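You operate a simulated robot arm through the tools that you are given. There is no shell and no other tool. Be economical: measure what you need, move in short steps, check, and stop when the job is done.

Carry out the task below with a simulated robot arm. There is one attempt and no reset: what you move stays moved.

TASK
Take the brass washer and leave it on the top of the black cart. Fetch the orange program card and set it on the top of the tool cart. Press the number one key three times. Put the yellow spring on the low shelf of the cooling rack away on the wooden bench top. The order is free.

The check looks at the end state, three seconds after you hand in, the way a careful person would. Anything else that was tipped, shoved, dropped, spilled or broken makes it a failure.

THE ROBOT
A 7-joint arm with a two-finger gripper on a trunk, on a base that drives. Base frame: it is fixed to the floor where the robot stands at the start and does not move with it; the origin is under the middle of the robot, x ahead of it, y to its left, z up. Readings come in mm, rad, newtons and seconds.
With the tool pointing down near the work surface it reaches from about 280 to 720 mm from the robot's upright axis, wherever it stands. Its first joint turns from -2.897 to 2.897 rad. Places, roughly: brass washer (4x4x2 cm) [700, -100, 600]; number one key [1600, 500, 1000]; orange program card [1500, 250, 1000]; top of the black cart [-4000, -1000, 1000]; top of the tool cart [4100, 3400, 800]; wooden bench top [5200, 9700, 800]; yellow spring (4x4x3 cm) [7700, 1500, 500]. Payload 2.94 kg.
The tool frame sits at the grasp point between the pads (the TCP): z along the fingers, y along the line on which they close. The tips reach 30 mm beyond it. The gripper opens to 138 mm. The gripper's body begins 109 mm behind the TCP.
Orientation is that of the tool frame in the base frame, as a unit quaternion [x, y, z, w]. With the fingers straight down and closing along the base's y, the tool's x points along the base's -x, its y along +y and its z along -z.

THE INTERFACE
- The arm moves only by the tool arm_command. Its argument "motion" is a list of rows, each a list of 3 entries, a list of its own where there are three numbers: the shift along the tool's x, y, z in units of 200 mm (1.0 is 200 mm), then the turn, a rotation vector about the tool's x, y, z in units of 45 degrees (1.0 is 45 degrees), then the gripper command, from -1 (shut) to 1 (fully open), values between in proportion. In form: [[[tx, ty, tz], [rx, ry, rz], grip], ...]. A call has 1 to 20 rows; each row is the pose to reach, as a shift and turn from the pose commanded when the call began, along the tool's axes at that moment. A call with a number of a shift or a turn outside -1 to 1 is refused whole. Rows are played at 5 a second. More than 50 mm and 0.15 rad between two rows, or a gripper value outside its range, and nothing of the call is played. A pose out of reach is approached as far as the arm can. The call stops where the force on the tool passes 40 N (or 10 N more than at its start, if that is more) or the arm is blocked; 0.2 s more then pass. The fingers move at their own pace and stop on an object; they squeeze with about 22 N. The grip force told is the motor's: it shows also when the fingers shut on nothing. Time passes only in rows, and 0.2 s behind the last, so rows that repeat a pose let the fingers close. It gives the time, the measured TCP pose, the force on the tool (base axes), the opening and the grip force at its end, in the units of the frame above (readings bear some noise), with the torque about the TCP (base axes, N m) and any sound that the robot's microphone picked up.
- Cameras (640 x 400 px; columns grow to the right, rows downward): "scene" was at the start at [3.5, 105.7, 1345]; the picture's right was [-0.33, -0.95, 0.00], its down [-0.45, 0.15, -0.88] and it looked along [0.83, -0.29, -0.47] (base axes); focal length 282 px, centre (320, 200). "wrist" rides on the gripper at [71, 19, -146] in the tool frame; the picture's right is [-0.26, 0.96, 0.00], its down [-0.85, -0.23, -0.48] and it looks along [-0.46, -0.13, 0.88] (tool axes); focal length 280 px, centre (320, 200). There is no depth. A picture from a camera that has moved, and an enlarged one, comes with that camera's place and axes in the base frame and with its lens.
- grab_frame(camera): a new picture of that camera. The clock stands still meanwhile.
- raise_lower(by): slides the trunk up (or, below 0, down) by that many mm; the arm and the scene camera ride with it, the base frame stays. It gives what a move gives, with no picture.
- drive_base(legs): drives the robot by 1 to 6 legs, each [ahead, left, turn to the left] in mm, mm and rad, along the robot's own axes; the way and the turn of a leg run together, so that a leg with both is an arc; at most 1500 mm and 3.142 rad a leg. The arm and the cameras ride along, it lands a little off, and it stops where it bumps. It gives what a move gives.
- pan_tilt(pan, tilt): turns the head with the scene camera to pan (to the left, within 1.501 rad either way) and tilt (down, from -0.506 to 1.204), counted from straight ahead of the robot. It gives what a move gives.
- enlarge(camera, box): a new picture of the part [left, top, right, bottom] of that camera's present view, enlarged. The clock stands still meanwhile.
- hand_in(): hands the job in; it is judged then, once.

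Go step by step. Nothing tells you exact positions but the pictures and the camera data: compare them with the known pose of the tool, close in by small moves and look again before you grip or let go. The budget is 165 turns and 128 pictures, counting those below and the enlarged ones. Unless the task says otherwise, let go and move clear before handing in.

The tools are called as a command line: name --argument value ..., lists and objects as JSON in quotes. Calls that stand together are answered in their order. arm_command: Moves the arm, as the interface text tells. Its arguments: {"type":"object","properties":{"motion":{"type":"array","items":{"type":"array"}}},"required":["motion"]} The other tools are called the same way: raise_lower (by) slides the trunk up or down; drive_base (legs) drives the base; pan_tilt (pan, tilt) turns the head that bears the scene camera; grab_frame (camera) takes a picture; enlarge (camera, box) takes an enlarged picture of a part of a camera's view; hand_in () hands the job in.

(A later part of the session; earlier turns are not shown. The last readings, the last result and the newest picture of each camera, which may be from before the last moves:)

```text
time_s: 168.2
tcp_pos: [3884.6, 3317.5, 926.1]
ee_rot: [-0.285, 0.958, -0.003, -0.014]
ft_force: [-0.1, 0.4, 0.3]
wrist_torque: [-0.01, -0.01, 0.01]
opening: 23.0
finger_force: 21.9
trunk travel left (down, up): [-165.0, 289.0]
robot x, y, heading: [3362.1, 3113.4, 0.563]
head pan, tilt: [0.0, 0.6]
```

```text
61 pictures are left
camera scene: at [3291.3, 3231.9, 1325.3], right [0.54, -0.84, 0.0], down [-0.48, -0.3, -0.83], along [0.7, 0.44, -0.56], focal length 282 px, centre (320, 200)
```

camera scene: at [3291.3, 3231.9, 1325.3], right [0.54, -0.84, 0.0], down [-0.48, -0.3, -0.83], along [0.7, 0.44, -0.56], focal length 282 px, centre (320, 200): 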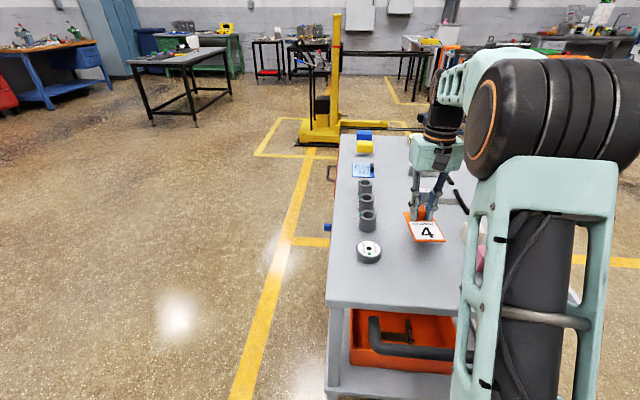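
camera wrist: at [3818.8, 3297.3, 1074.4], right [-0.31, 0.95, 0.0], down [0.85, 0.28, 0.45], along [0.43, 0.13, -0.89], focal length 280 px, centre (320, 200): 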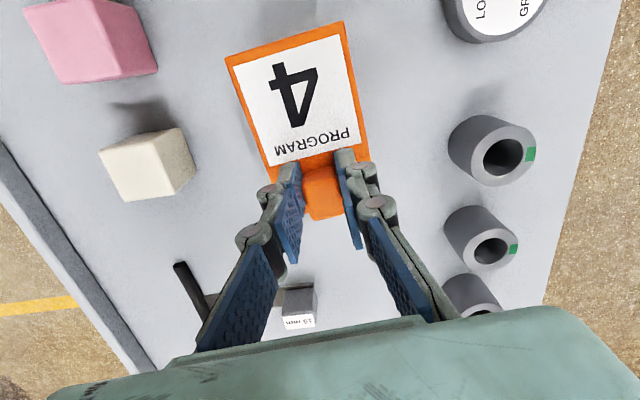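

Clear all round. I descend 50 mm, then in small steps.

arm_command --motion '[[[0, 0, 0.1], [0, 0, 0], -1], [[0, 0, 0.2], [0, 0, 0], -1], [[0, 0, 0.25], [0, 0, 0], -1], [[0, 0, 0.25], [0, 0, 0], -1]]'

enlarge --camera "scene" --box '[340, 160, 480, 280]'

```text
time_s: 169.2
tcp_pos: [3881.0, 3316.4, 882.0]
ee_rot: [-0.284, 0.959, -0.002, -0.009]
ft_force: [-0.4, -1.0, 38.2]
wrist_torque: [0.0, -0.06, -0.02]
opening: 22.8
finger_force: 21.6
trunk travel left (down, up): [-165.0, 289.0]
robot x, y, heading: [3358.7, 3111.4, 0.569]
head pan, tilt: [0.0, 0.6]
```

```text
3.33 times, centred on (410, 220) of scene
camera zoom: at [3287.8, 3230.5, 1325.8], right [0.54, -0.84, 0.0], down [-0.47, -0.3, -0.83], along [0.7, 0.44, -0.56], focal length 941 px, centre (20, 133)
```

zoom: 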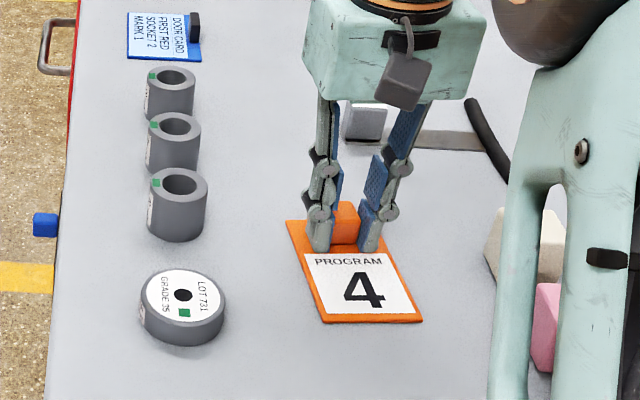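

The card is on the surface and pressed a bit; I ease up 5 mm, open and withdraw upward.

arm_command --motion '[[[0, 0, -0.025], [0, 0, 0], -1], [[0, 0, -0.025], [0, 0, 0], -0.4], [[0, 0, -0.025], [0, 0, 0], -0.3], [[0, 0, -0.025], [0, 0, 0], -0.3], [[0, 0, -0.1], [0, 0, 0], -0.3], [[0, 0, -0.3], [0, 0, 0], -0.3], [[0, 0, -0.5], [0, 0, 0], -0.3], [[0, 0, -0.7], [0, 0, 0], -0.3]]'

grab_frame --camera "wrist"

```text
time_s: 171.1
tcp_pos: [3890.3, 3318.9, 1015.1]
ee_rot: [-0.284, 0.959, -0.003, -0.016]
ft_force: [0.1, 0.9, -0.4]
wrist_torque: [-0.02, 0.04, -0.02]
opening: 48.0
finger_force: 0.1
trunk travel left (down, up): [-165.0, 289.0]
robot x, y, heading: [3356.6, 3113.2, 0.569]
head pan, tilt: [0.0, 0.6]
```

```text
59 pictures are left
camera wrist: at [3824.6, 3298.6, 1162.7], right [-0.31, 0.95, 0.0], down [0.85, 0.28, 0.45], along [0.43, 0.13, -0.89], focal length 280 px, centre (320, 200)
```

wrist: 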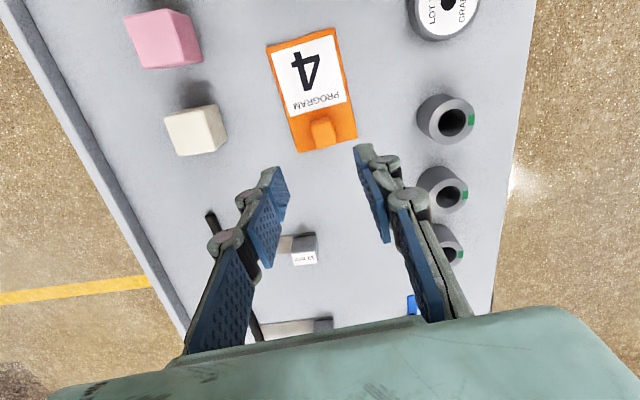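

The card rests on the tool cart. I raise the trunk, back off, turn toward the cooling rack direction and look.

raise_lower --by 150

drive_base --legs '[[-500, 0, 0], [0, 0, -0.95]]'

pan_tilt --pan 0.1 --tilt 0.3

grab_frame --camera "scene"

```text
time_s: 172.8
tcp_pos: [3890.1, 3319.1, 1163.9]
ee_rot: [-0.284, 0.959, -0.002, -0.015]
ft_force: [-1.1, 0.1, 0.3]
wrist_torque: [-0.03, -0.03, 0.01]
opening: 48.6
finger_force: 0.1
trunk travel left (down, up): [-315.0, 139.0]
robot x, y, heading: [3358.4, 3109.1, 0.569]
head pan, tilt: [0.0, 0.6]
```

```text
time_s: 178.1
tcp_pos: [3429.9, 2555.5, 1165.0]
ee_rot: [0.158, 0.987, 0.005, -0.015]
ft_force: [-0.8, 0.9, -0.5]
wrist_torque: [0.02, 0.02, 0.0]
opening: 48.2
finger_force: 0.0
trunk travel left (down, up): [-315.0, 139.0]
robot x, y, heading: [2936.7, 2842.2, -0.327]
head pan, tilt: [0.0, 0.6]
```

```text
time_s: 178.9
tcp_pos: [3429.7, 2557.1, 1165.1]
ee_rot: [0.158, 0.987, 0.005, -0.015]
ft_force: [0.1, 0.3, -0.1]
wrist_torque: [-0.01, -0.02, 0.01]
opening: 48.5
finger_force: 0.0
trunk travel left (down, up): [-315.0, 139.0]
robot x, y, heading: [2935.5, 2840.7, -0.328]
head pan, tilt: [0.099, 0.3]
```

```text
58 pictures are left
camera scene: at [2991.6, 2973.0, 1502.7], right [-0.23, -0.97, 0.0], down [-0.29, 0.07, -0.96], along [0.93, -0.21, -0.3], focal length 282 px, centre (320, 200)
```

scene: 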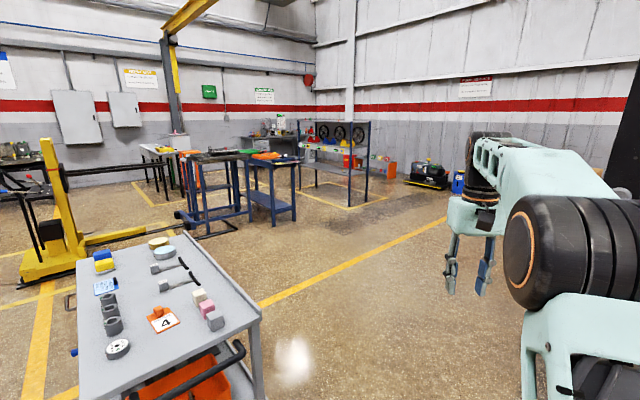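

enlarge --camera "scene" --box '[260, 100, 480, 230]'

```text
2.91 times, centred on (370, 165) of scene
camera zoom: at [2991.6, 2973.0, 1502.7], right [-0.23, -0.97, 0.0], down [-0.29, 0.07, -0.96], along [0.93, -0.21, -0.3], focal length 821 px, centre (174, 302)
```

zoom: 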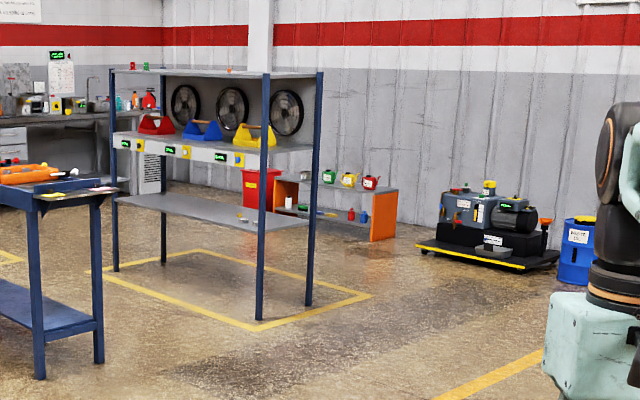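

The cooling rack stands with its front-right post near (7205,1522), spring seen on its low grey shelf about (7670,1490). I drive past the tool cart toward (6650,1980).

drive_base --legs '[[1500, 0, 0], [1147, 190, 0], [1100, 180, 0]]'

pan_tilt --pan 0.0 --tilt 0.55

grab_frame --camera "scene"

```text
time_s: 197.2
tcp_pos: [7142.4, 1889.7, 1164.7]
ee_rot: [0.123, 0.992, 0.004, -0.014]
ft_force: [0.0, -0.1, 0.1]
wrist_torque: [-0.01, 0.02, 0.0]
opening: 48.4
finger_force: 0.1
trunk travel left (down, up): [-315.0, 139.0]
robot x, y, heading: [6629.5, 2137.9, -0.251]
head pan, tilt: [0.099, 0.3]
```

```text
time_s: 197.9
tcp_pos: [7142.7, 1890.0, 1165.3]
ee_rot: [0.123, 0.992, 0.004, -0.014]
ft_force: [-0.5, -0.7, 1.2]
wrist_torque: [0.0, 0.0, -0.02]
opening: 48.3
finger_force: 0.1
trunk travel left (down, up): [-315.0, 139.0]
robot x, y, heading: [6628.5, 2137.2, -0.252]
head pan, tilt: [0.0, 0.55]
```

```text
56 pictures are left
camera scene: at [6670.2, 2266.6, 1479.8], right [-0.25, -0.97, 0.0], down [-0.51, 0.13, -0.85], along [0.83, -0.21, -0.52], focal length 282 px, centre (320, 200)
```

scene: 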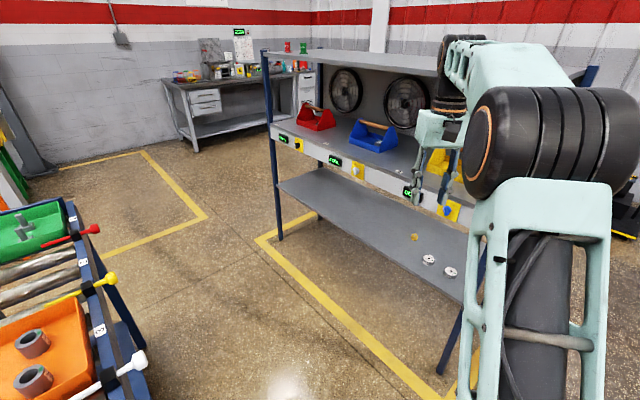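

I'm near the rack; the spring is at about (7703,1483,520), depth ≈210 mm behind the front. In this open place I lower the trunk and preset the arm (TCP ~470 ahead, tilted 50° forward) before turning in.

enlarge --camera "scene" --box '[360, 170, 500, 290]'

raise_lower --by -305

arm_command --motion '[[[0.07, 0.09, 0.13], [0, 0, 0], 0.1], [[0.15, 0.19, 0.27], [0, 0, 0], 0.1], [[0.22, 0.28, 0.4], [0, 0, 0], 0.1], [[0.3, 0.37, 0.53], [0, 0, 0], 0.1], [[0.37, 0.46, 0.67], [0, 0, 0], 0.1], [[0.445, 0.56, 0.8], [0, 0, 0], 0.1]]'

arm_command --motion '[[[0, 0, 0], [0, -0.15, 0], 0.1], [[0, 0, 0], [0, -0.3, 0], 0.1], [[0, 0, 0], [0, -0.45, 0], 0.1], [[0, 0, 0], [0, -0.6, 0], 0.1], [[0, 0, 0], [0, -0.75, 0], 0.1], [[0, 0, 0], [0, -0.9, 0], 0.1], [[0, 0, 0], [0, -1.0, 0], 0.1], [[0, 0, 0], [0, -1.0, 0], 0.1]]'

```text
3.33 times, centred on (430, 230) of scene
camera zoom: at [6670.2, 2266.6, 1479.8], right [-0.25, -0.97, 0.0], down [-0.51, 0.13, -0.85], along [0.83, -0.21, -0.52], focal length 941 px, centre (-47, 100)
```

zoom: 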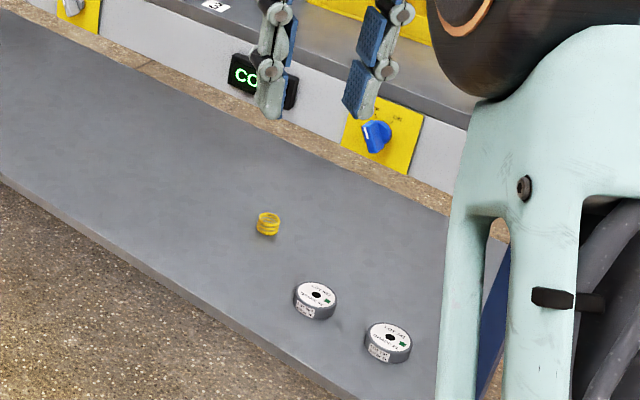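

```text
time_s: 201.0
tcp_pos: [7141.2, 1889.1, 858.7]
ee_rot: [0.122, 0.992, 0.004, -0.014]
ft_force: [0.1, -0.1, 0.5]
wrist_torque: [-0.01, 0.01, 0.01]
opening: 48.1
finger_force: 0.1
trunk travel left (down, up): [-10.0, 444.0]
robot x, y, heading: [6633.6, 2142.9, -0.263]
head pan, tilt: [0.0, 0.55]
```

```text
time_s: 202.4
tcp_pos: [7077.2, 2019.2, 699.3]
ee_rot: [0.123, 0.992, 0.004, -0.014]
ft_force: [0.4, -1.2, 0.4]
wrist_torque: [0.0, 0.0, 0.01]
opening: 76.0
finger_force: 0.1
trunk travel left (down, up): [-10.0, 444.0]
robot x, y, heading: [6630.3, 2139.9, -0.253]
head pan, tilt: [0.0, 0.55]
```

```text
time_s: 204.2
tcp_pos: [7077.7, 2021.1, 702.5]
ee_rot: [0.114, 0.923, -0.044, 0.365]
ft_force: [-0.7, 0.1, 0.4]
wrist_torque: [0.02, 0.0, -0.01]
opening: 75.9
finger_force: 0.0
trunk travel left (down, up): [-10.0, 444.0]
robot x, y, heading: [6630.9, 2140.6, -0.251]
head pan, tilt: [0.0, 0.55]
```

The spring is a short yellow cylinder upright on the shelf, with two discs well to its right. I now drive to the standoff (7330,2213) and turn to face the rack.

drive_base --legs '[[658, 244, 0], [0, 0, -0.847]]'

grab_frame --camera "wrist"

grab_frame --camera "scene"

```text
time_s: 210.2
tcp_pos: [7551.0, 1797.9, 701.6]
ee_rot: [0.475, 0.8, -0.187, 0.316]
ft_force: [-0.8, 0.2, 0.5]
wrist_torque: [0.0, 0.0, 0.01]
opening: 75.9
finger_force: 0.0
trunk travel left (down, up): [-10.0, 444.0]
robot x, y, heading: [7331.9, 2207.3, -1.079]
head pan, tilt: [0.0, 0.55]
```

```text
54 pictures are left
camera wrist: at [7495.4, 1939.0, 759.5], right [0.94, 0.29, 0.18], down [-0.06, -0.37, 0.93], along [0.34, -0.88, -0.33], focal length 280 px, centre (320, 200)
```

wrist: 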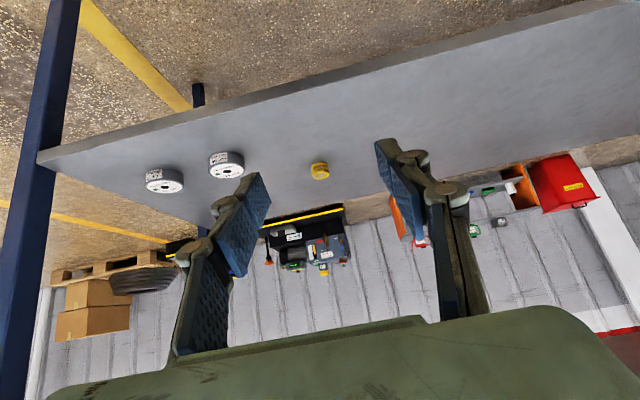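

```text
53 pictures are left
camera scene: at [7445.2, 2256.7, 1177.9], right [-0.93, -0.37, 0.0], down [-0.18, 0.46, -0.87], along [0.33, -0.81, -0.49], focal length 282 px, centre (320, 200)
```

scene: 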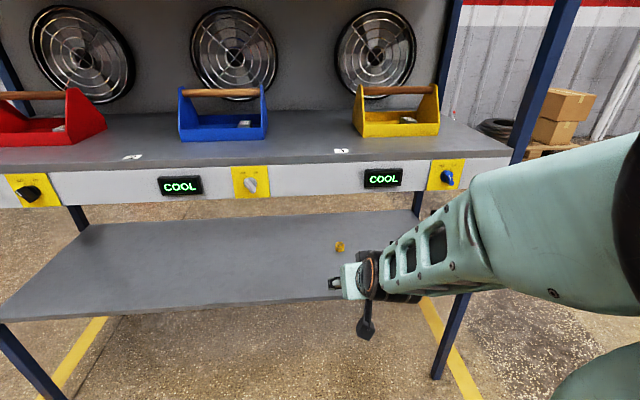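

Spring at about (7705,1435,500). I tilt to 50° and lower to z≈650, still outside the rack.

arm_command --motion '[[[0.06, 0, 0.06], [0, -0.05, 0], 0.1], [[0.12, 0, 0.13], [0, -0.1, 0], 0.1], [[0.178, 0, 0.19], [0, -0.155, 0], 0.1], [[0.178, 0, 0.19], [0, -0.155, 0], 0.1]]'

drive_base --legs '[[180, -35, 0]]'

grab_frame --camera "wrist"

grab_frame --camera "scene"

```text
time_s: 211.2
tcp_pos: [7570.1, 1762.0, 657.3]
ee_rot: [0.464, 0.779, -0.214, 0.363]
ft_force: [-0.8, 0.1, -0.3]
wrist_torque: [0.0, 0.0, -0.01]
opening: 76.1
finger_force: 0.1
out of reach, approached as far as the arm can: row 1, 2, 3, 4
trunk travel left (down, up): [-10.0, 444.0]
robot x, y, heading: [7334.0, 2205.9, -1.079]
head pan, tilt: [0.0, 0.55]
```

```text
time_s: 212.7
tcp_pos: [7620.7, 1588.8, 657.7]
ee_rot: [0.465, 0.778, -0.215, 0.362]
ft_force: [-0.6, -0.7, 0.2]
wrist_torque: [-0.04, 0.01, 0.01]
opening: 75.9
finger_force: 0.0
trunk travel left (down, up): [-10.0, 444.0]
robot x, y, heading: [7387.0, 2032.2, -1.085]
head pan, tilt: [0.0, 0.55]
```

```text
52 pictures are left
camera wrist: at [7563.7, 1736.2, 697.1], right [0.93, 0.31, 0.2], down [-0.12, -0.27, 0.96], along [0.35, -0.91, -0.22], focal length 280 px, centre (320, 200)
```

wrist: 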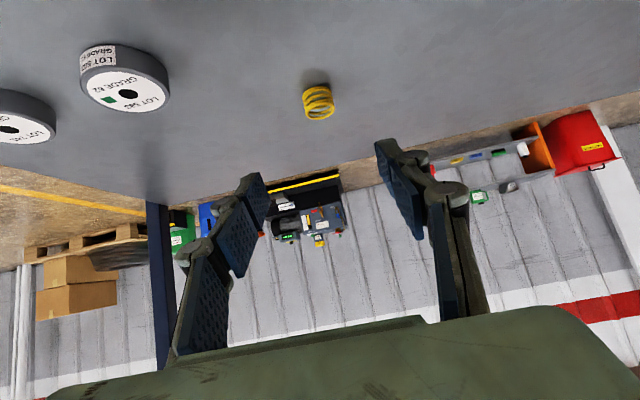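

```text
51 pictures are left
camera scene: at [7506.3, 2088.5, 1174.8], right [-0.88, -0.47, 0.0], down [-0.24, 0.46, -0.85], along [0.4, -0.75, -0.52], focal length 282 px, centre (320, 200)
```

scene: 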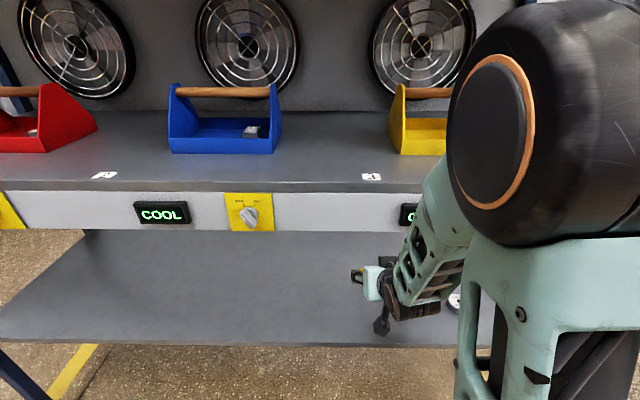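

The spring is close ahead, straight in line. I advance 110 mm along the tool axis and check.

arm_command --motion '[[[0, 0, 0.2], [0, 0, 0], 0.1], [[0.02, 0, 0.4], [0, 0, 0], 0.1], [[0.03, 0, 0.55], [0, 0, 0], 0.1], [[0.03, 0, 0.55], [0, 0, 0], 0.1]]'

grab_frame --camera "wrist"

```text
time_s: 213.7
tcp_pos: [7658.8, 1517.1, 580.6]
ee_rot: [0.465, 0.779, -0.214, 0.363]
ft_force: [0.7, 0.5, -0.4]
wrist_torque: [0.03, 0.0, 0.01]
opening: 75.7
finger_force: 0.1
trunk travel left (down, up): [-10.0, 444.0]
robot x, y, heading: [7385.7, 2032.9, -1.082]
head pan, tilt: [0.0, 0.55]
```

```text
50 pictures are left
camera wrist: at [7601.1, 1665.0, 620.6], right [0.93, 0.31, 0.2], down [-0.12, -0.27, 0.96], along [0.35, -0.91, -0.22], focal length 280 px, centre (320, 200)
```

wrist: 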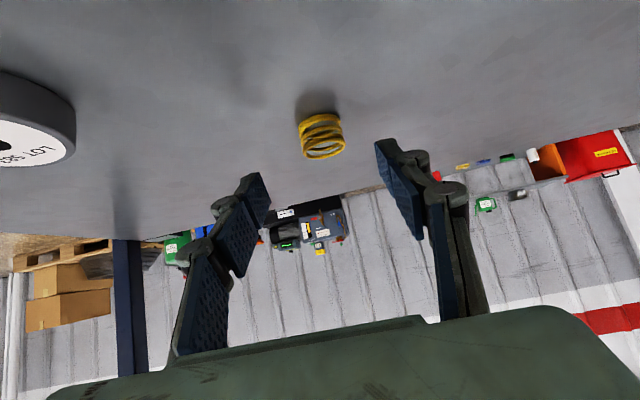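

I advance another 60 mm and re-measure.

arm_command --motion '[[[0.01, 0, 0.15], [0, 0, 0], 0.1], [[0.025, 0, 0.3], [0, 0, 0], 0.1], [[0.025, 0, 0.3], [0, 0, 0], 0.1]]'

grab_frame --camera "wrist"

```text
time_s: 214.5
tcp_pos: [7680.6, 1478.1, 547.8]
ee_rot: [0.464, 0.773, -0.223, 0.371]
ft_force: [-0.8, -10.1, 10.3]
wrist_torque: [1.37, 0.35, 0.45]
opening: 42.0
finger_force: 9.4
trunk travel left (down, up): [-10.0, 444.0]
robot x, y, heading: [7385.2, 2034.4, -1.085]
head pan, tilt: [0.0, 0.55]
stopped in row 3: the force on the tool passed its limit at 56 N (the readings are from after the stop); the commanded pose is now the measured one
```

```text
49 pictures are left
camera wrist: at [7622.6, 1626.4, 583.8], right [0.93, 0.31, 0.21], down [-0.13, -0.25, 0.96], along [0.35, -0.92, -0.19], focal length 280 px, centre (320, 200)
```

wrist: 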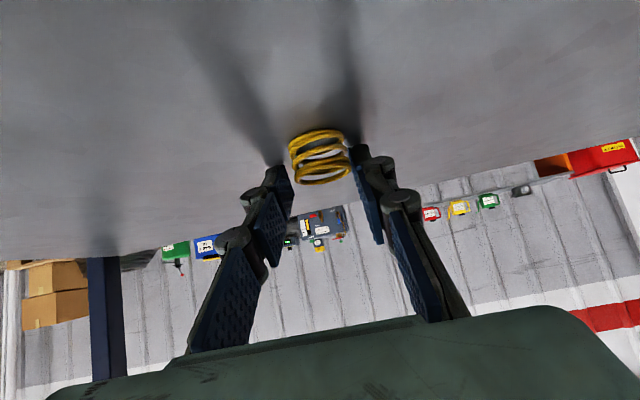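

The tool touched something at 56 N (probably the tips on the shelf at z≈519) and the fingers shifted inward. I look closely before moving.

enlarge --camera "wrist" --box '[230, 90, 410, 210]'

enlarge --camera "scene" --box '[320, 200, 500, 360]'

```text
3.33 times, centred on (320, 150) of wrist
camera zoom: at [7622.6, 1626.4, 583.8], right [0.93, 0.31, 0.21], down [-0.13, -0.25, 0.96], along [0.35, -0.92, -0.19], focal length 935 px, centre (320, 367)
```

zoom: 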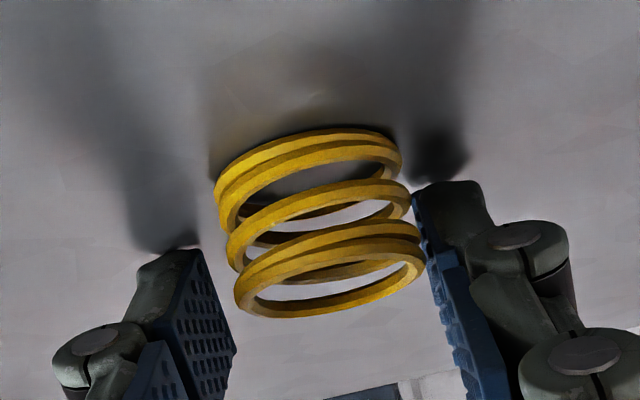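

```text
2.50 times, centred on (410, 280) of scene
camera zoom: at [7505.4, 2093.0, 1174.6], right [-0.88, -0.47, 0.0], down [-0.24, 0.46, -0.85], along [0.4, -0.76, -0.52], focal length 705 px, centre (95, 0)
```

zoom: 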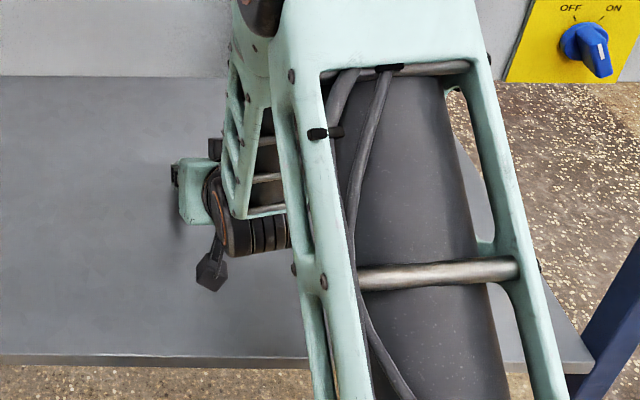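

The spring's lower coils are right between the pads. I ease up 3 mm and close on it.

arm_command --motion '[[[-0.011, 0, -0.01], [0, 0, 0], -0.3], [[-0.011, 0, -0.01], [0, 0, 0], -0.6], [[-0.011, 0, -0.01], [0, 0, 0], -1], [[-0.011, 0, -0.01], [0, 0, 0], -1], [[-0.011, 0, -0.01], [0, 0, 0], -1]]'

enlarge --camera "wrist" --box '[230, 90, 410, 210]'

```text
time_s: 215.7
tcp_pos: [7680.6, 1481.5, 547.1]
ee_rot: [0.463, 0.775, -0.219, 0.369]
ft_force: [-7.6, -7.3, 21.6]
wrist_torque: [-0.52, 0.18, -0.16]
opening: 31.1
finger_force: 22.2
trunk travel left (down, up): [-10.0, 444.0]
robot x, y, heading: [7382.5, 2033.7, -1.086]
head pan, tilt: [0.0, 0.55]
```

```text
3.33 times, centred on (320, 150) of wrist
camera zoom: at [7623.5, 1628.1, 584.7], right [0.93, 0.31, 0.21], down [-0.13, -0.26, 0.96], along [0.35, -0.91, -0.2], focal length 935 px, centre (320, 367)
```

zoom: 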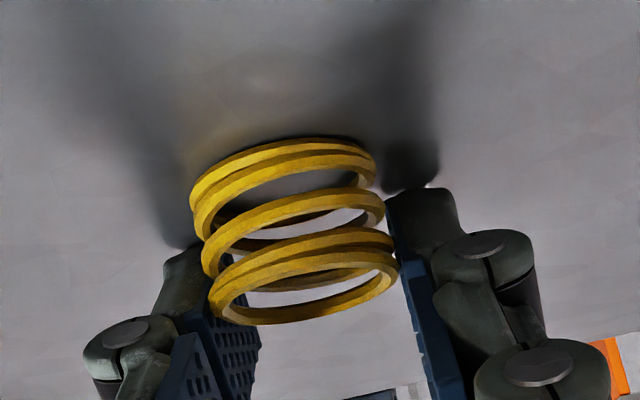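

The pads hold only at their rear edge; the spring is nearer to me. I lift 5 mm, reopen, shift 13 mm back, and look.

arm_command --motion '[[[-0.019, 0, -0.016], [0, 0, 0], -0.5], [[-0.019, 0, -0.016], [0, 0, 0], -0.1], [[-0.019, 0, -0.016], [0, 0, 0], -0.1], [[0.0, 0, -0.04], [0, 0, 0], -0.1], [[0.023, 0, -0.066], [0, 0, 0], -0.1], [[0.023, 0, -0.066], [0, 0, 0], -0.1]]'

enlarge --camera "wrist" --box '[200, 80, 440, 240]'

```text
time_s: 217.1
tcp_pos: [7674.2, 1489.4, 550.2]
ee_rot: [0.464, 0.776, -0.218, 0.368]
ft_force: [0.1, -0.2, -0.2]
wrist_torque: [0.01, 0.04, -0.01]
opening: 61.8
finger_force: 0.0
trunk travel left (down, up): [-10.0, 444.0]
robot x, y, heading: [7381.2, 2037.4, -1.083]
head pan, tilt: [0.0, 0.55]
```

```text
2.50 times, centred on (320, 160) of wrist
camera zoom: at [7616.9, 1637.8, 587.5], right [0.93, 0.31, 0.21], down [-0.12, -0.26, 0.96], along [0.35, -0.91, -0.2], focal length 701 px, centre (320, 300)
```

zoom: 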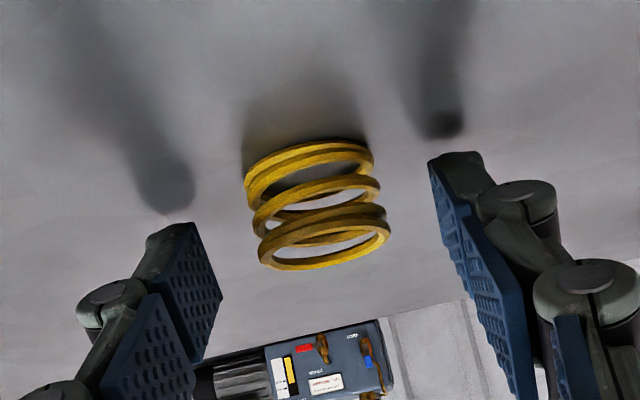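

Now the spring is between the tips, which hover a few mm above the shelf. I descend 4 mm and close.

arm_command --motion '[[[0.008, 0, 0.006], [0, 0, 0], -0.1], [[0.016, 0, 0.013], [0, 0, 0], -0.1], [[0.016, 0, 0.013], [0, 0, 0], -0.3], [[0.016, 0, 0.013], [0, 0, 0], -0.6], [[0.016, 0, 0.013], [0, 0, 0], -1], [[0.016, 0, 0.013], [0, 0, 0], -1], [[0.016, 0, 0.013], [0, 0, 0], -1]]'

enlarge --camera "wrist" --box '[200, 80, 440, 240]'

```text
time_s: 218.7
tcp_pos: [7673.8, 1489.7, 547.4]
ee_rot: [0.463, 0.776, -0.218, 0.369]
ft_force: [-4.5, -6.5, 17.3]
wrist_torque: [-0.48, 0.19, -0.04]
opening: 31.8
finger_force: 22.4
trunk travel left (down, up): [-10.0, 444.0]
robot x, y, heading: [7385.6, 2033.0, -1.084]
head pan, tilt: [0.0, 0.55]
```

```text
2.50 times, centred on (320, 160) of wrist
camera zoom: at [7616.6, 1637.4, 585.1], right [0.93, 0.31, 0.21], down [-0.13, -0.26, 0.96], along [0.35, -0.91, -0.2], focal length 701 px, centre (320, 300)
```

zoom: 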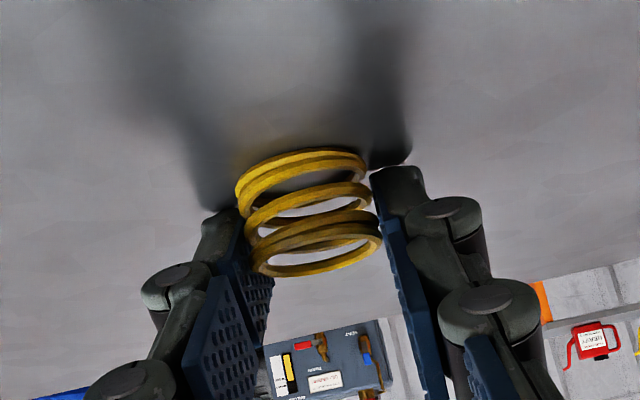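

Opening 32 mm again (the spring's diameter) with good pad overlap. I lift a bit along the tool axis and check.

arm_command --motion '[[[-0.02, 0, -0.02], [0, 0, 0], -1], [[-0.06, 0, -0.08], [0, 0, 0], -1], [[-0.06, 0, -0.2], [0, 0, 0], -1], [[-0.06, 0, -0.2], [0, 0, 0], -1]]'

grab_frame --camera "wrist"

```text
time_s: 219.7
tcp_pos: [7662.1, 1511.2, 579.4]
ee_rot: [0.463, 0.777, -0.217, 0.367]
ft_force: [-0.2, 0.0, -0.1]
wrist_torque: [-0.01, -0.01, 0.01]
opening: 31.9
finger_force: 22.0
trunk travel left (down, up): [-10.0, 444.0]
robot x, y, heading: [7382.6, 2032.7, -1.086]
head pan, tilt: [0.0, 0.55]
```

```text
43 pictures are left
camera wrist: at [7604.6, 1659.5, 618.2], right [0.93, 0.31, 0.2], down [-0.12, -0.26, 0.96], along [0.35, -0.91, -0.21], focal length 280 px, centre (320, 200)
```

wrist: 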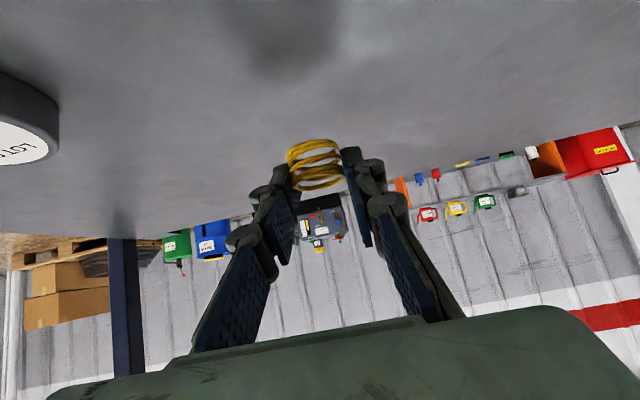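

The spring is held. I withdraw along the tool axis and back the base out of the rack.

arm_command --motion '[[[0, 0, -0.2], [0, 0, 0], -1], [[-0.01, 0, -0.4], [0, 0, 0], -1], [[-0.01, 0, -0.5], [0, 0, 0], -1]]'

drive_base --legs '[[-330, 0, 0]]'

pan_tilt --pan 1.3 --tilt 0.4

grab_frame --camera "wrist"

grab_frame --camera "scene"

```text
time_s: 220.5
tcp_pos: [7626.8, 1574.4, 646.8]
ee_rot: [0.464, 0.776, -0.218, 0.367]
ft_force: [-0.8, 0.4, -0.1]
wrist_torque: [-0.02, 0.0, 0.02]
opening: 31.9
finger_force: 21.8
trunk travel left (down, up): [-10.0, 444.0]
robot x, y, heading: [7383.0, 2031.8, -1.081]
head pan, tilt: [0.0, 0.55]
```

```text
time_s: 222.7
tcp_pos: [7470.3, 1871.7, 647.4]
ee_rot: [0.463, 0.777, -0.217, 0.367]
ft_force: [0.1, -0.5, -0.1]
wrist_torque: [0.03, -0.01, -0.03]
opening: 31.9
finger_force: 22.1
trunk travel left (down, up): [-10.0, 444.0]
robot x, y, heading: [7223.6, 2329.4, -1.084]
head pan, tilt: [0.0, 0.55]
```

```text
time_s: 224.2
tcp_pos: [7470.0, 1872.1, 648.1]
ee_rot: [0.462, 0.777, -0.217, 0.369]
ft_force: [0.5, 0.2, -0.7]
wrist_torque: [-0.01, 0.0, -0.02]
opening: 31.7
finger_force: 22.0
trunk travel left (down, up): [-10.0, 444.0]
robot x, y, heading: [7228.9, 2333.7, -1.081]
head pan, tilt: [1.3, 0.4]
```

```text
42 pictures are left
camera wrist: at [7411.9, 2019.9, 685.4], right [0.93, 0.31, 0.21], down [-0.12, -0.26, 0.96], along [0.36, -0.91, -0.21], focal length 280 px, centre (320, 200)
```

wrist: 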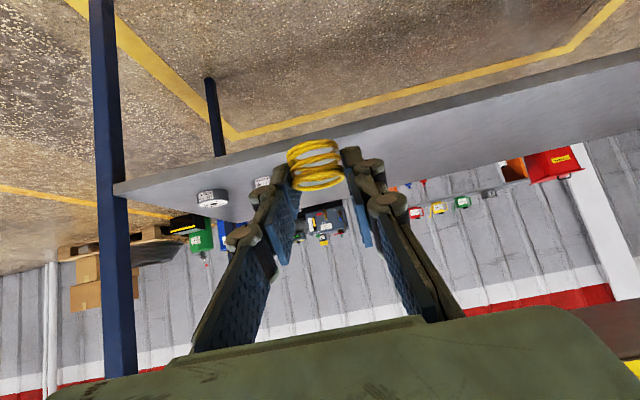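

```text
41 pictures are left
camera scene: at [7396.7, 2485.4, 1188.5], right [0.22, -0.98, 0.0], down [-0.38, -0.08, -0.92], along [0.9, 0.2, -0.39], focal length 282 px, centre (320, 200)
```

scene: 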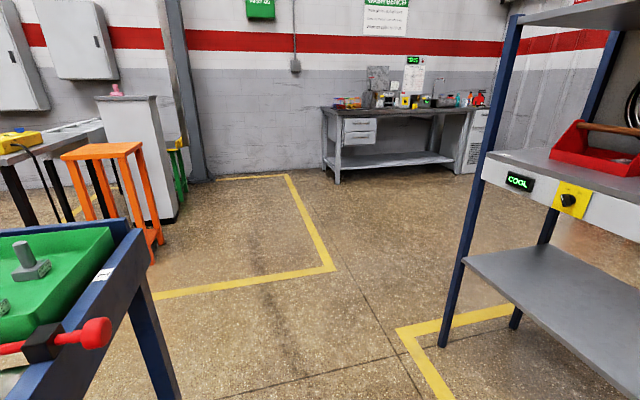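

Spring secured. I sidestep away from the rack and table, raise the trunk, turn toward -x and head back to open floor.

drive_base --legs '[[0, -700, 0]]'

raise_lower --by 300

drive_base --legs '[[0, 0, -2.0], [1450, 0, 0], [0, 0, -1.45]]'

pan_tilt --pan 0.0 --tilt 0.3

grab_frame --camera "scene"

```text
time_s: 230.8
tcp_pos: [6837.4, 1539.0, 647.9]
ee_rot: [0.466, 0.775, -0.218, 0.367]
ft_force: [0.1, -0.2, -0.5]
wrist_torque: [0.02, 0.03, 0.0]
opening: 31.7
finger_force: 22.2
trunk travel left (down, up): [-10.0, 444.0]
robot x, y, heading: [6596.6, 2004.1, -1.093]
head pan, tilt: [1.3, 0.4]
```

```text
time_s: 233.8
tcp_pos: [6836.9, 1538.6, 946.8]
ee_rot: [0.466, 0.775, -0.218, 0.366]
ft_force: [-0.5, -0.3, -0.7]
wrist_torque: [-0.01, 0.02, 0.0]
opening: 31.7
finger_force: 21.8
trunk travel left (down, up): [-310.0, 144.0]
robot x, y, heading: [6599.2, 1997.4, -1.09]
head pan, tilt: [1.3, 0.4]
```

```text
time_s: 249.5
tcp_pos: [5072.9, 2454.0, 947.7]
ee_rot: [0.68, -0.597, -0.321, -0.279]
ft_force: [-0.1, 0.2, -0.9]
wrist_torque: [0.04, 0.02, -0.02]
opening: 31.8
finger_force: 22.1
trunk travel left (down, up): [-310.0, 144.0]
robot x, y, heading: [5137.9, 1938.7, 1.687]
head pan, tilt: [1.3, 0.4]
```

```text
time_s: 251.0
tcp_pos: [5073.2, 2454.8, 946.4]
ee_rot: [0.679, -0.597, -0.321, -0.281]
ft_force: [0.2, -1.0, -0.4]
wrist_torque: [0.01, 0.01, -0.04]
opening: 32.1
finger_force: 22.4
trunk travel left (down, up): [-310.0, 144.0]
robot x, y, heading: [5138.0, 1938.2, 1.694]
head pan, tilt: [0.0, 0.3]
```

```text
40 pictures are left
camera scene: at [4997.4, 1936.1, 1497.7], right [0.99, 0.12, 0.0], down [0.04, -0.29, -0.96], along [-0.12, 0.95, -0.3], focal length 282 px, centre (320, 200)
```

scene: 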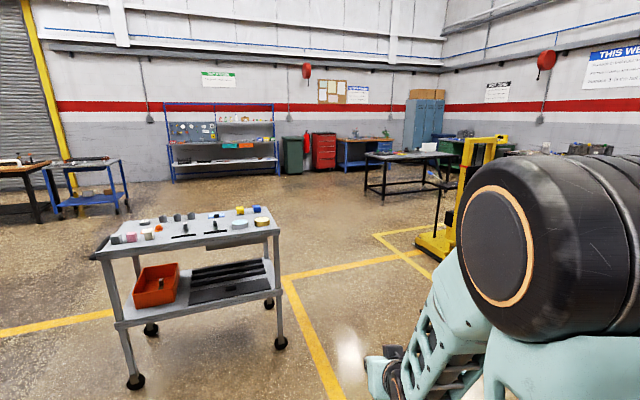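

The blue-legged wooden bench is at the far wall (~(5200,9700)). The corridor between tool cart and yellow stacker is clear at x≈5150; I drive through, drifting left to avoid the dark table.

drive_base --legs '[[0, 0, -0.12], [1200, 0, 0], [1200, 0, 0]]'

drive_base --legs '[[1450, 500, 0], [800, 0, 0]]'

grab_frame --camera "scene"

```text
time_s: 263.3
tcp_pos: [5073.1, 4842.5, 948.6]
ee_rot: [0.651, -0.628, -0.308, -0.295]
ft_force: [0.2, -0.2, 0.8]
wrist_torque: [0.01, -0.01, 0.0]
opening: 32.0
finger_force: 21.9
trunk travel left (down, up): [-310.0, 144.0]
robot x, y, heading: [5086.7, 4323.6, 1.604]
head pan, tilt: [0.0, 0.3]
```

```text
refused: leg 1 is longer than a leg can be; nothing moved
```

```text
39 pictures are left
camera scene: at [4949.8, 4334.0, 1497.7], right [1.0, 0.03, 0.0], down [0.01, -0.3, -0.96], along [-0.03, 0.95, -0.3], focal length 282 px, centre (320, 200)
```

scene: 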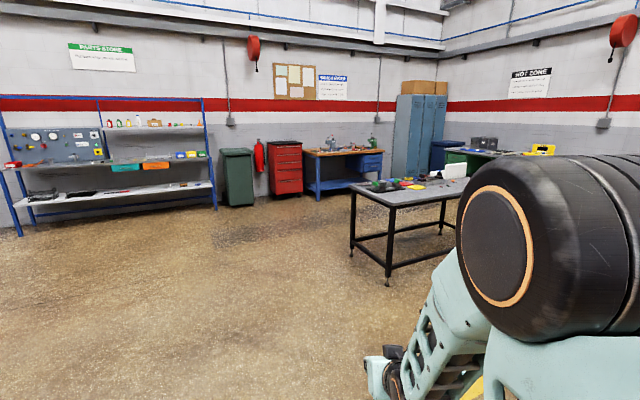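

Open floor to the bench, left of the dark table. Continuing in shorter legs.

drive_base --legs '[[1300, 450, 0], [1000, 0, -0.03], [900, 0, 0]]'

pan_tilt --pan -0.1 --tilt 0.45

grab_frame --camera "scene"

```text
time_s: 279.5
tcp_pos: [4547.3, 8089.9, 947.4]
ee_rot: [0.647, -0.632, -0.306, -0.297]
ft_force: [-0.2, 0.8, -0.5]
wrist_torque: [-0.01, 0.02, 0.0]
opening: 31.9
finger_force: 22.3
trunk travel left (down, up): [-310.0, 144.0]
robot x, y, heading: [4557.9, 7573.2, 1.589]
head pan, tilt: [0.0, 0.3]
```

```text
time_s: 280.2
tcp_pos: [4547.5, 8090.3, 947.0]
ee_rot: [0.647, -0.632, -0.306, -0.297]
ft_force: [-0.1, -0.3, -1.4]
wrist_torque: [0.02, -0.03, 0.0]
opening: 32.1
finger_force: 22.1
trunk travel left (down, up): [-310.0, 144.0]
robot x, y, heading: [4551.5, 7570.4, 1.583]
head pan, tilt: [-0.099, 0.45]
```

```text
38 pictures are left
camera scene: at [4424.6, 7580.5, 1483.9], right [1.0, -0.08, 0.0], down [-0.04, -0.43, -0.9], along [0.08, 0.9, -0.43], focal length 282 px, centre (320, 200)
```

scene: 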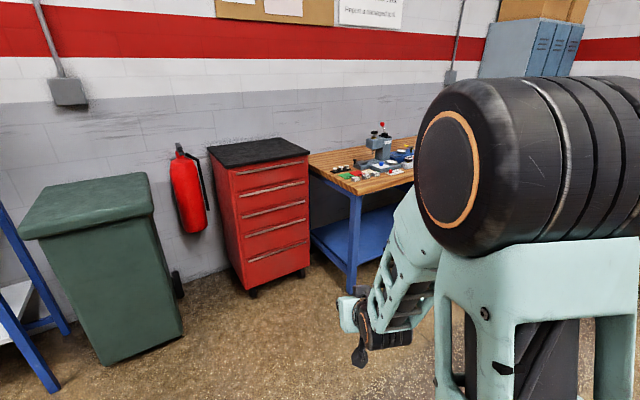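

The wooden bench is ahead-right (left front leg ≈(4780,9120)). I move forward and right to stand in front of it.

drive_base --legs '[[420, 0, 0], [0, -700, 0]]'

pan_tilt --pan 0.05 --tilt 0.5

grab_frame --camera "scene"

grab_frame --camera "wrist"

```text
time_s: 289.0
tcp_pos: [5236.7, 8528.5, 947.0]
ee_rot: [0.652, -0.627, -0.309, -0.294]
ft_force: [-0.5, 1.3, -0.5]
wrist_torque: [-0.01, 0.01, 0.0]
opening: 31.7
finger_force: 21.4
trunk travel left (down, up): [-310.0, 144.0]
robot x, y, heading: [5249.9, 8012.4, 1.599]
head pan, tilt: [-0.099, 0.45]
```

```text
time_s: 289.7
tcp_pos: [5237.7, 8528.0, 947.6]
ee_rot: [0.652, -0.627, -0.309, -0.294]
ft_force: [-0.1, -0.5, -0.2]
wrist_torque: [-0.01, -0.01, -0.03]
opening: 31.7
finger_force: 21.7
trunk travel left (down, up): [-310.0, 144.0]
robot x, y, heading: [5252.4, 8008.1, 1.597]
head pan, tilt: [0.051, 0.499]
```

```text
37 pictures are left
camera scene: at [5109.5, 8016.4, 1479.4], right [1.0, 0.08, 0.0], down [0.04, -0.48, -0.88], along [-0.07, 0.88, -0.48], focal length 282 px, centre (320, 200)
```

scene: 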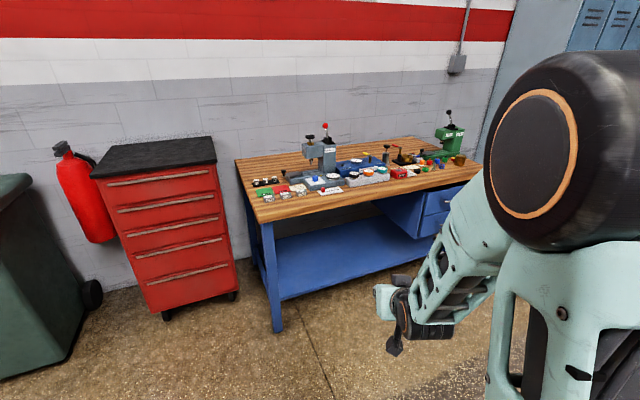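

```text
36 pictures are left
camera wrist: at [5225.0, 8370.1, 985.5], right [-0.97, 0.13, 0.2], down [0.23, 0.18, 0.96], along [0.09, 0.97, -0.21], focal length 280 px, centre (320, 200)
```

wrist: 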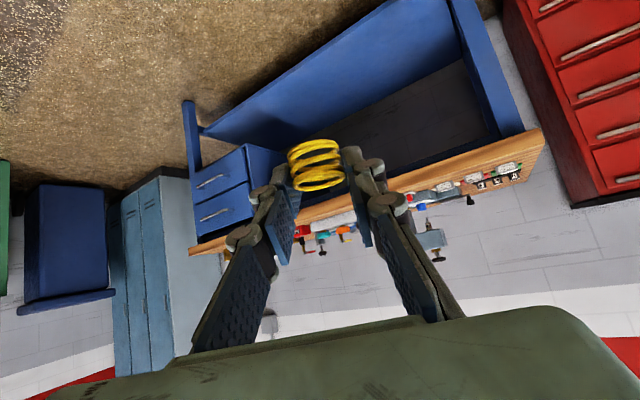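

enlarge --camera "scene" --box '[220, 90, 500, 230]'

```text
2.29 times, centred on (360, 160) of scene
camera zoom: at [5109.5, 8016.4, 1479.4], right [1.0, 0.08, 0.0], down [0.04, -0.48, -0.88], along [-0.07, 0.88, -0.48], focal length 645 px, centre (229, 291)
```

zoom: 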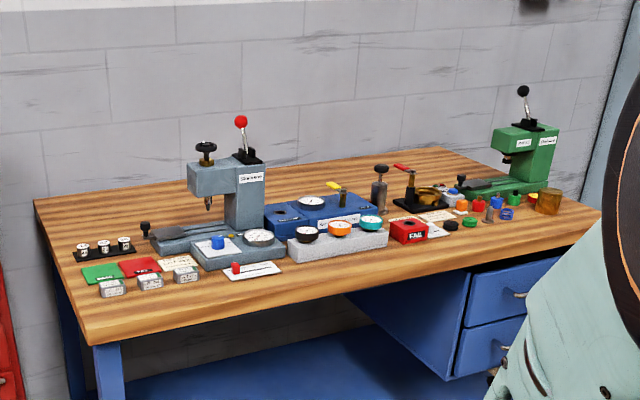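

The bench front runs at ~23°, top ≈ z 780; the strip in front of the grey gauge box is free. I aim for a spot about (5245,9391), 85 mm from the front edge, and position squarely to the bench.

drive_base --legs '[[0, 0, 0.379], [0, -540, 0], [500, 0, 0]]'

grab_frame --camera "wrist"

grab_frame --camera "scene"

```text
time_s: 298.6
tcp_pos: [5348.7, 9155.2, 947.1]
ee_rot: [0.757, -0.495, -0.358, -0.232]
ft_force: [0.5, -0.1, 0.1]
wrist_torque: [-0.01, 0.02, -0.01]
opening: 31.7
finger_force: 22.2
trunk travel left (down, up): [-310.0, 144.0]
robot x, y, heading: [5553.6, 8676.7, 1.976]
head pan, tilt: [0.051, 0.499]
```

```text
34 pictures are left
camera wrist: at [5395.6, 9003.5, 985.4], right [-0.95, -0.23, 0.2], down [0.14, 0.25, 0.96], along [-0.28, 0.94, -0.21], focal length 280 px, centre (320, 200)
```

wrist: 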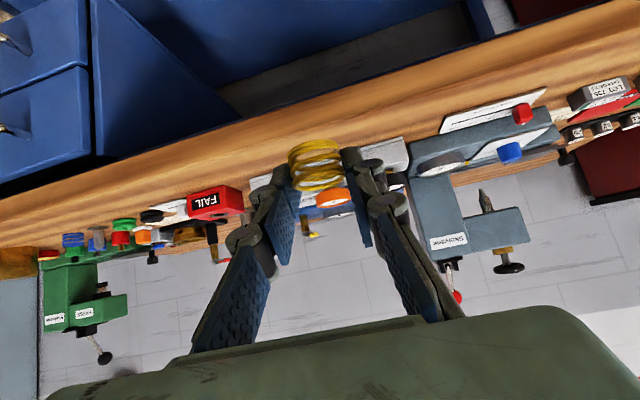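

```text
33 pictures are left
camera scene: at [5416.8, 8633.1, 1479.3], right [0.9, 0.44, 0.0], down [0.21, -0.43, -0.88], along [-0.38, 0.79, -0.48], focal length 282 px, centre (320, 200)
```

scene: 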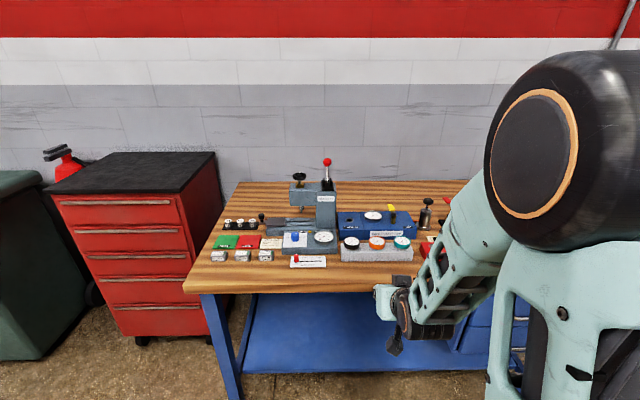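

The chosen spot is just ahead. I drive 220 mm forward and lower the trunk 100 mm, then look.

drive_base --legs '[[220, 0, 0]]'

raise_lower --by -90

grab_frame --camera "wrist"

grab_frame --camera "scene"

```text
time_s: 300.3
tcp_pos: [5267.9, 9357.3, 946.6]
ee_rot: [0.755, -0.497, -0.358, -0.233]
ft_force: [0.8, -1.1, -0.5]
wrist_torque: [0.01, 0.01, -0.01]
opening: 31.6
finger_force: 22.3
trunk travel left (down, up): [-310.0, 144.0]
robot x, y, heading: [5468.4, 8878.8, 1.967]
head pan, tilt: [0.051, 0.499]
```

```text
time_s: 300.9
tcp_pos: [5267.5, 9362.8, 930.8]
ee_rot: [0.749, -0.495, -0.369, -0.241]
ft_force: [2.4, 1.3, 13.7]
wrist_torque: [0.32, 0.06, -0.07]
opening: 32.0
finger_force: 21.4
trunk travel left (down, up): [-283.0, 171.0]
robot x, y, heading: [5469.0, 8879.5, 1.963]
head pan, tilt: [0.051, 0.499]
stopped: the force on the tool passed its limit at 51 N (the readings are from after the stop); the commanded pose is now the measured one
```

```text
32 pictures are left
camera wrist: at [5311.9, 9210.2, 964.1], right [-0.95, -0.23, 0.21], down [0.16, 0.22, 0.96], along [-0.27, 0.95, -0.17], focal length 280 px, centre (320, 200)
```

wrist: 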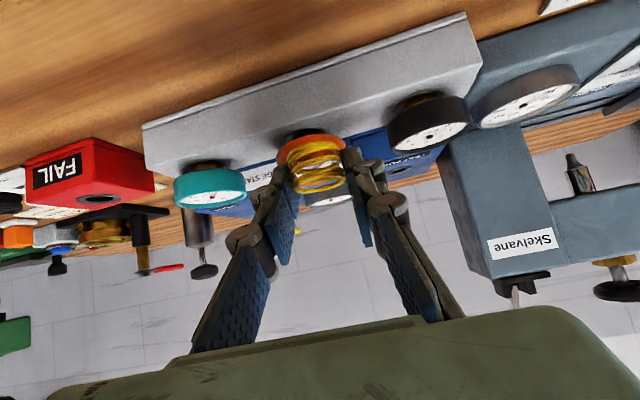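

```text
31 pictures are left
camera scene: at [5332.8, 8833.3, 1452.2], right [0.9, 0.43, 0.0], down [0.21, -0.43, -0.88], along [-0.38, 0.79, -0.48], focal length 282 px, centre (320, 200)
```

scene: 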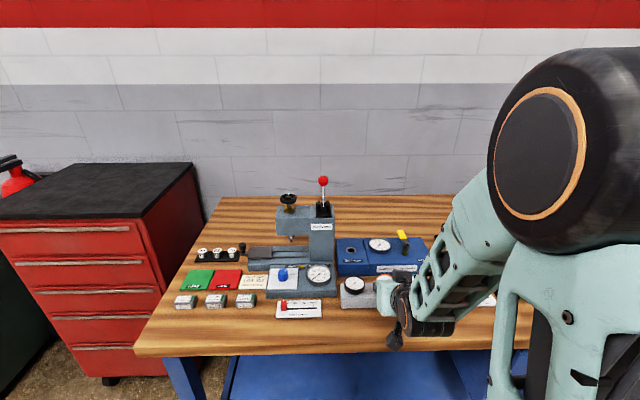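

The spring touched the orange gauge: the bench is higher/nearer than I estimated. I raise straight away and inspect.

raise_lower --by 70

drive_base --legs '[[-180, 0, 0]]'

grab_frame --camera "wrist"

enlarge --camera "scene" --box '[180, 190, 440, 370]'

```text
time_s: 302.0
tcp_pos: [5266.8, 9361.0, 997.8]
ee_rot: [0.751, -0.496, -0.364, -0.239]
ft_force: [0.0, 0.1, -0.3]
wrist_torque: [0.01, 0.02, 0.01]
opening: 31.8
finger_force: 21.7
trunk travel left (down, up): [-353.0, 101.0]
robot x, y, heading: [5468.5, 8880.4, 1.966]
head pan, tilt: [0.051, 0.499]
```

```text
time_s: 303.5
tcp_pos: [5337.5, 9195.7, 997.7]
ee_rot: [0.75, -0.497, -0.365, -0.239]
ft_force: [0.3, -0.3, -0.9]
wrist_torque: [0.02, 0.0, 0.02]
opening: 31.5
finger_force: 21.9
trunk travel left (down, up): [-353.0, 101.0]
robot x, y, heading: [5534.4, 8709.4, 1.97]
head pan, tilt: [0.051, 0.499]
```

```text
30 pictures are left
camera wrist: at [5381.7, 9042.6, 1032.3], right [-0.95, -0.23, 0.21], down [0.15, 0.23, 0.96], along [-0.27, 0.95, -0.18], focal length 280 px, centre (320, 200)
```

wrist: 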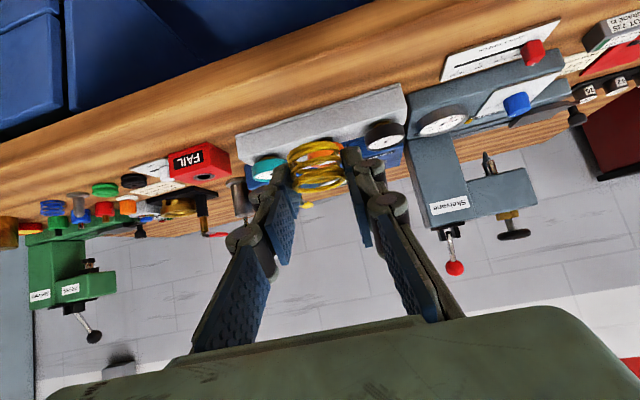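

```text
2.22 times, centred on (310, 280) of scene
camera zoom: at [5401.4, 8668.0, 1522.3], right [0.9, 0.43, 0.0], down [0.21, -0.43, -0.88], along [-0.38, 0.79, -0.48], focal length 627 px, centre (342, 22)
```

zoom: 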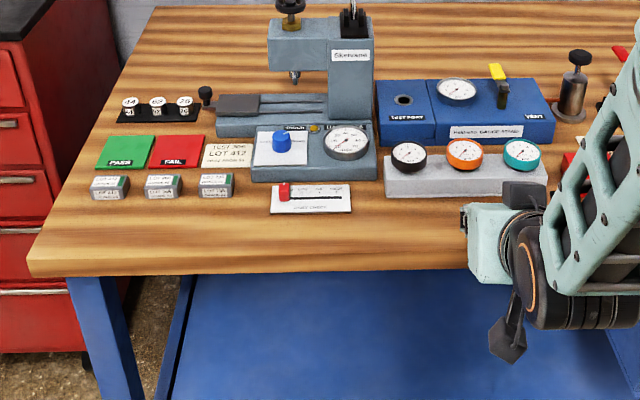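

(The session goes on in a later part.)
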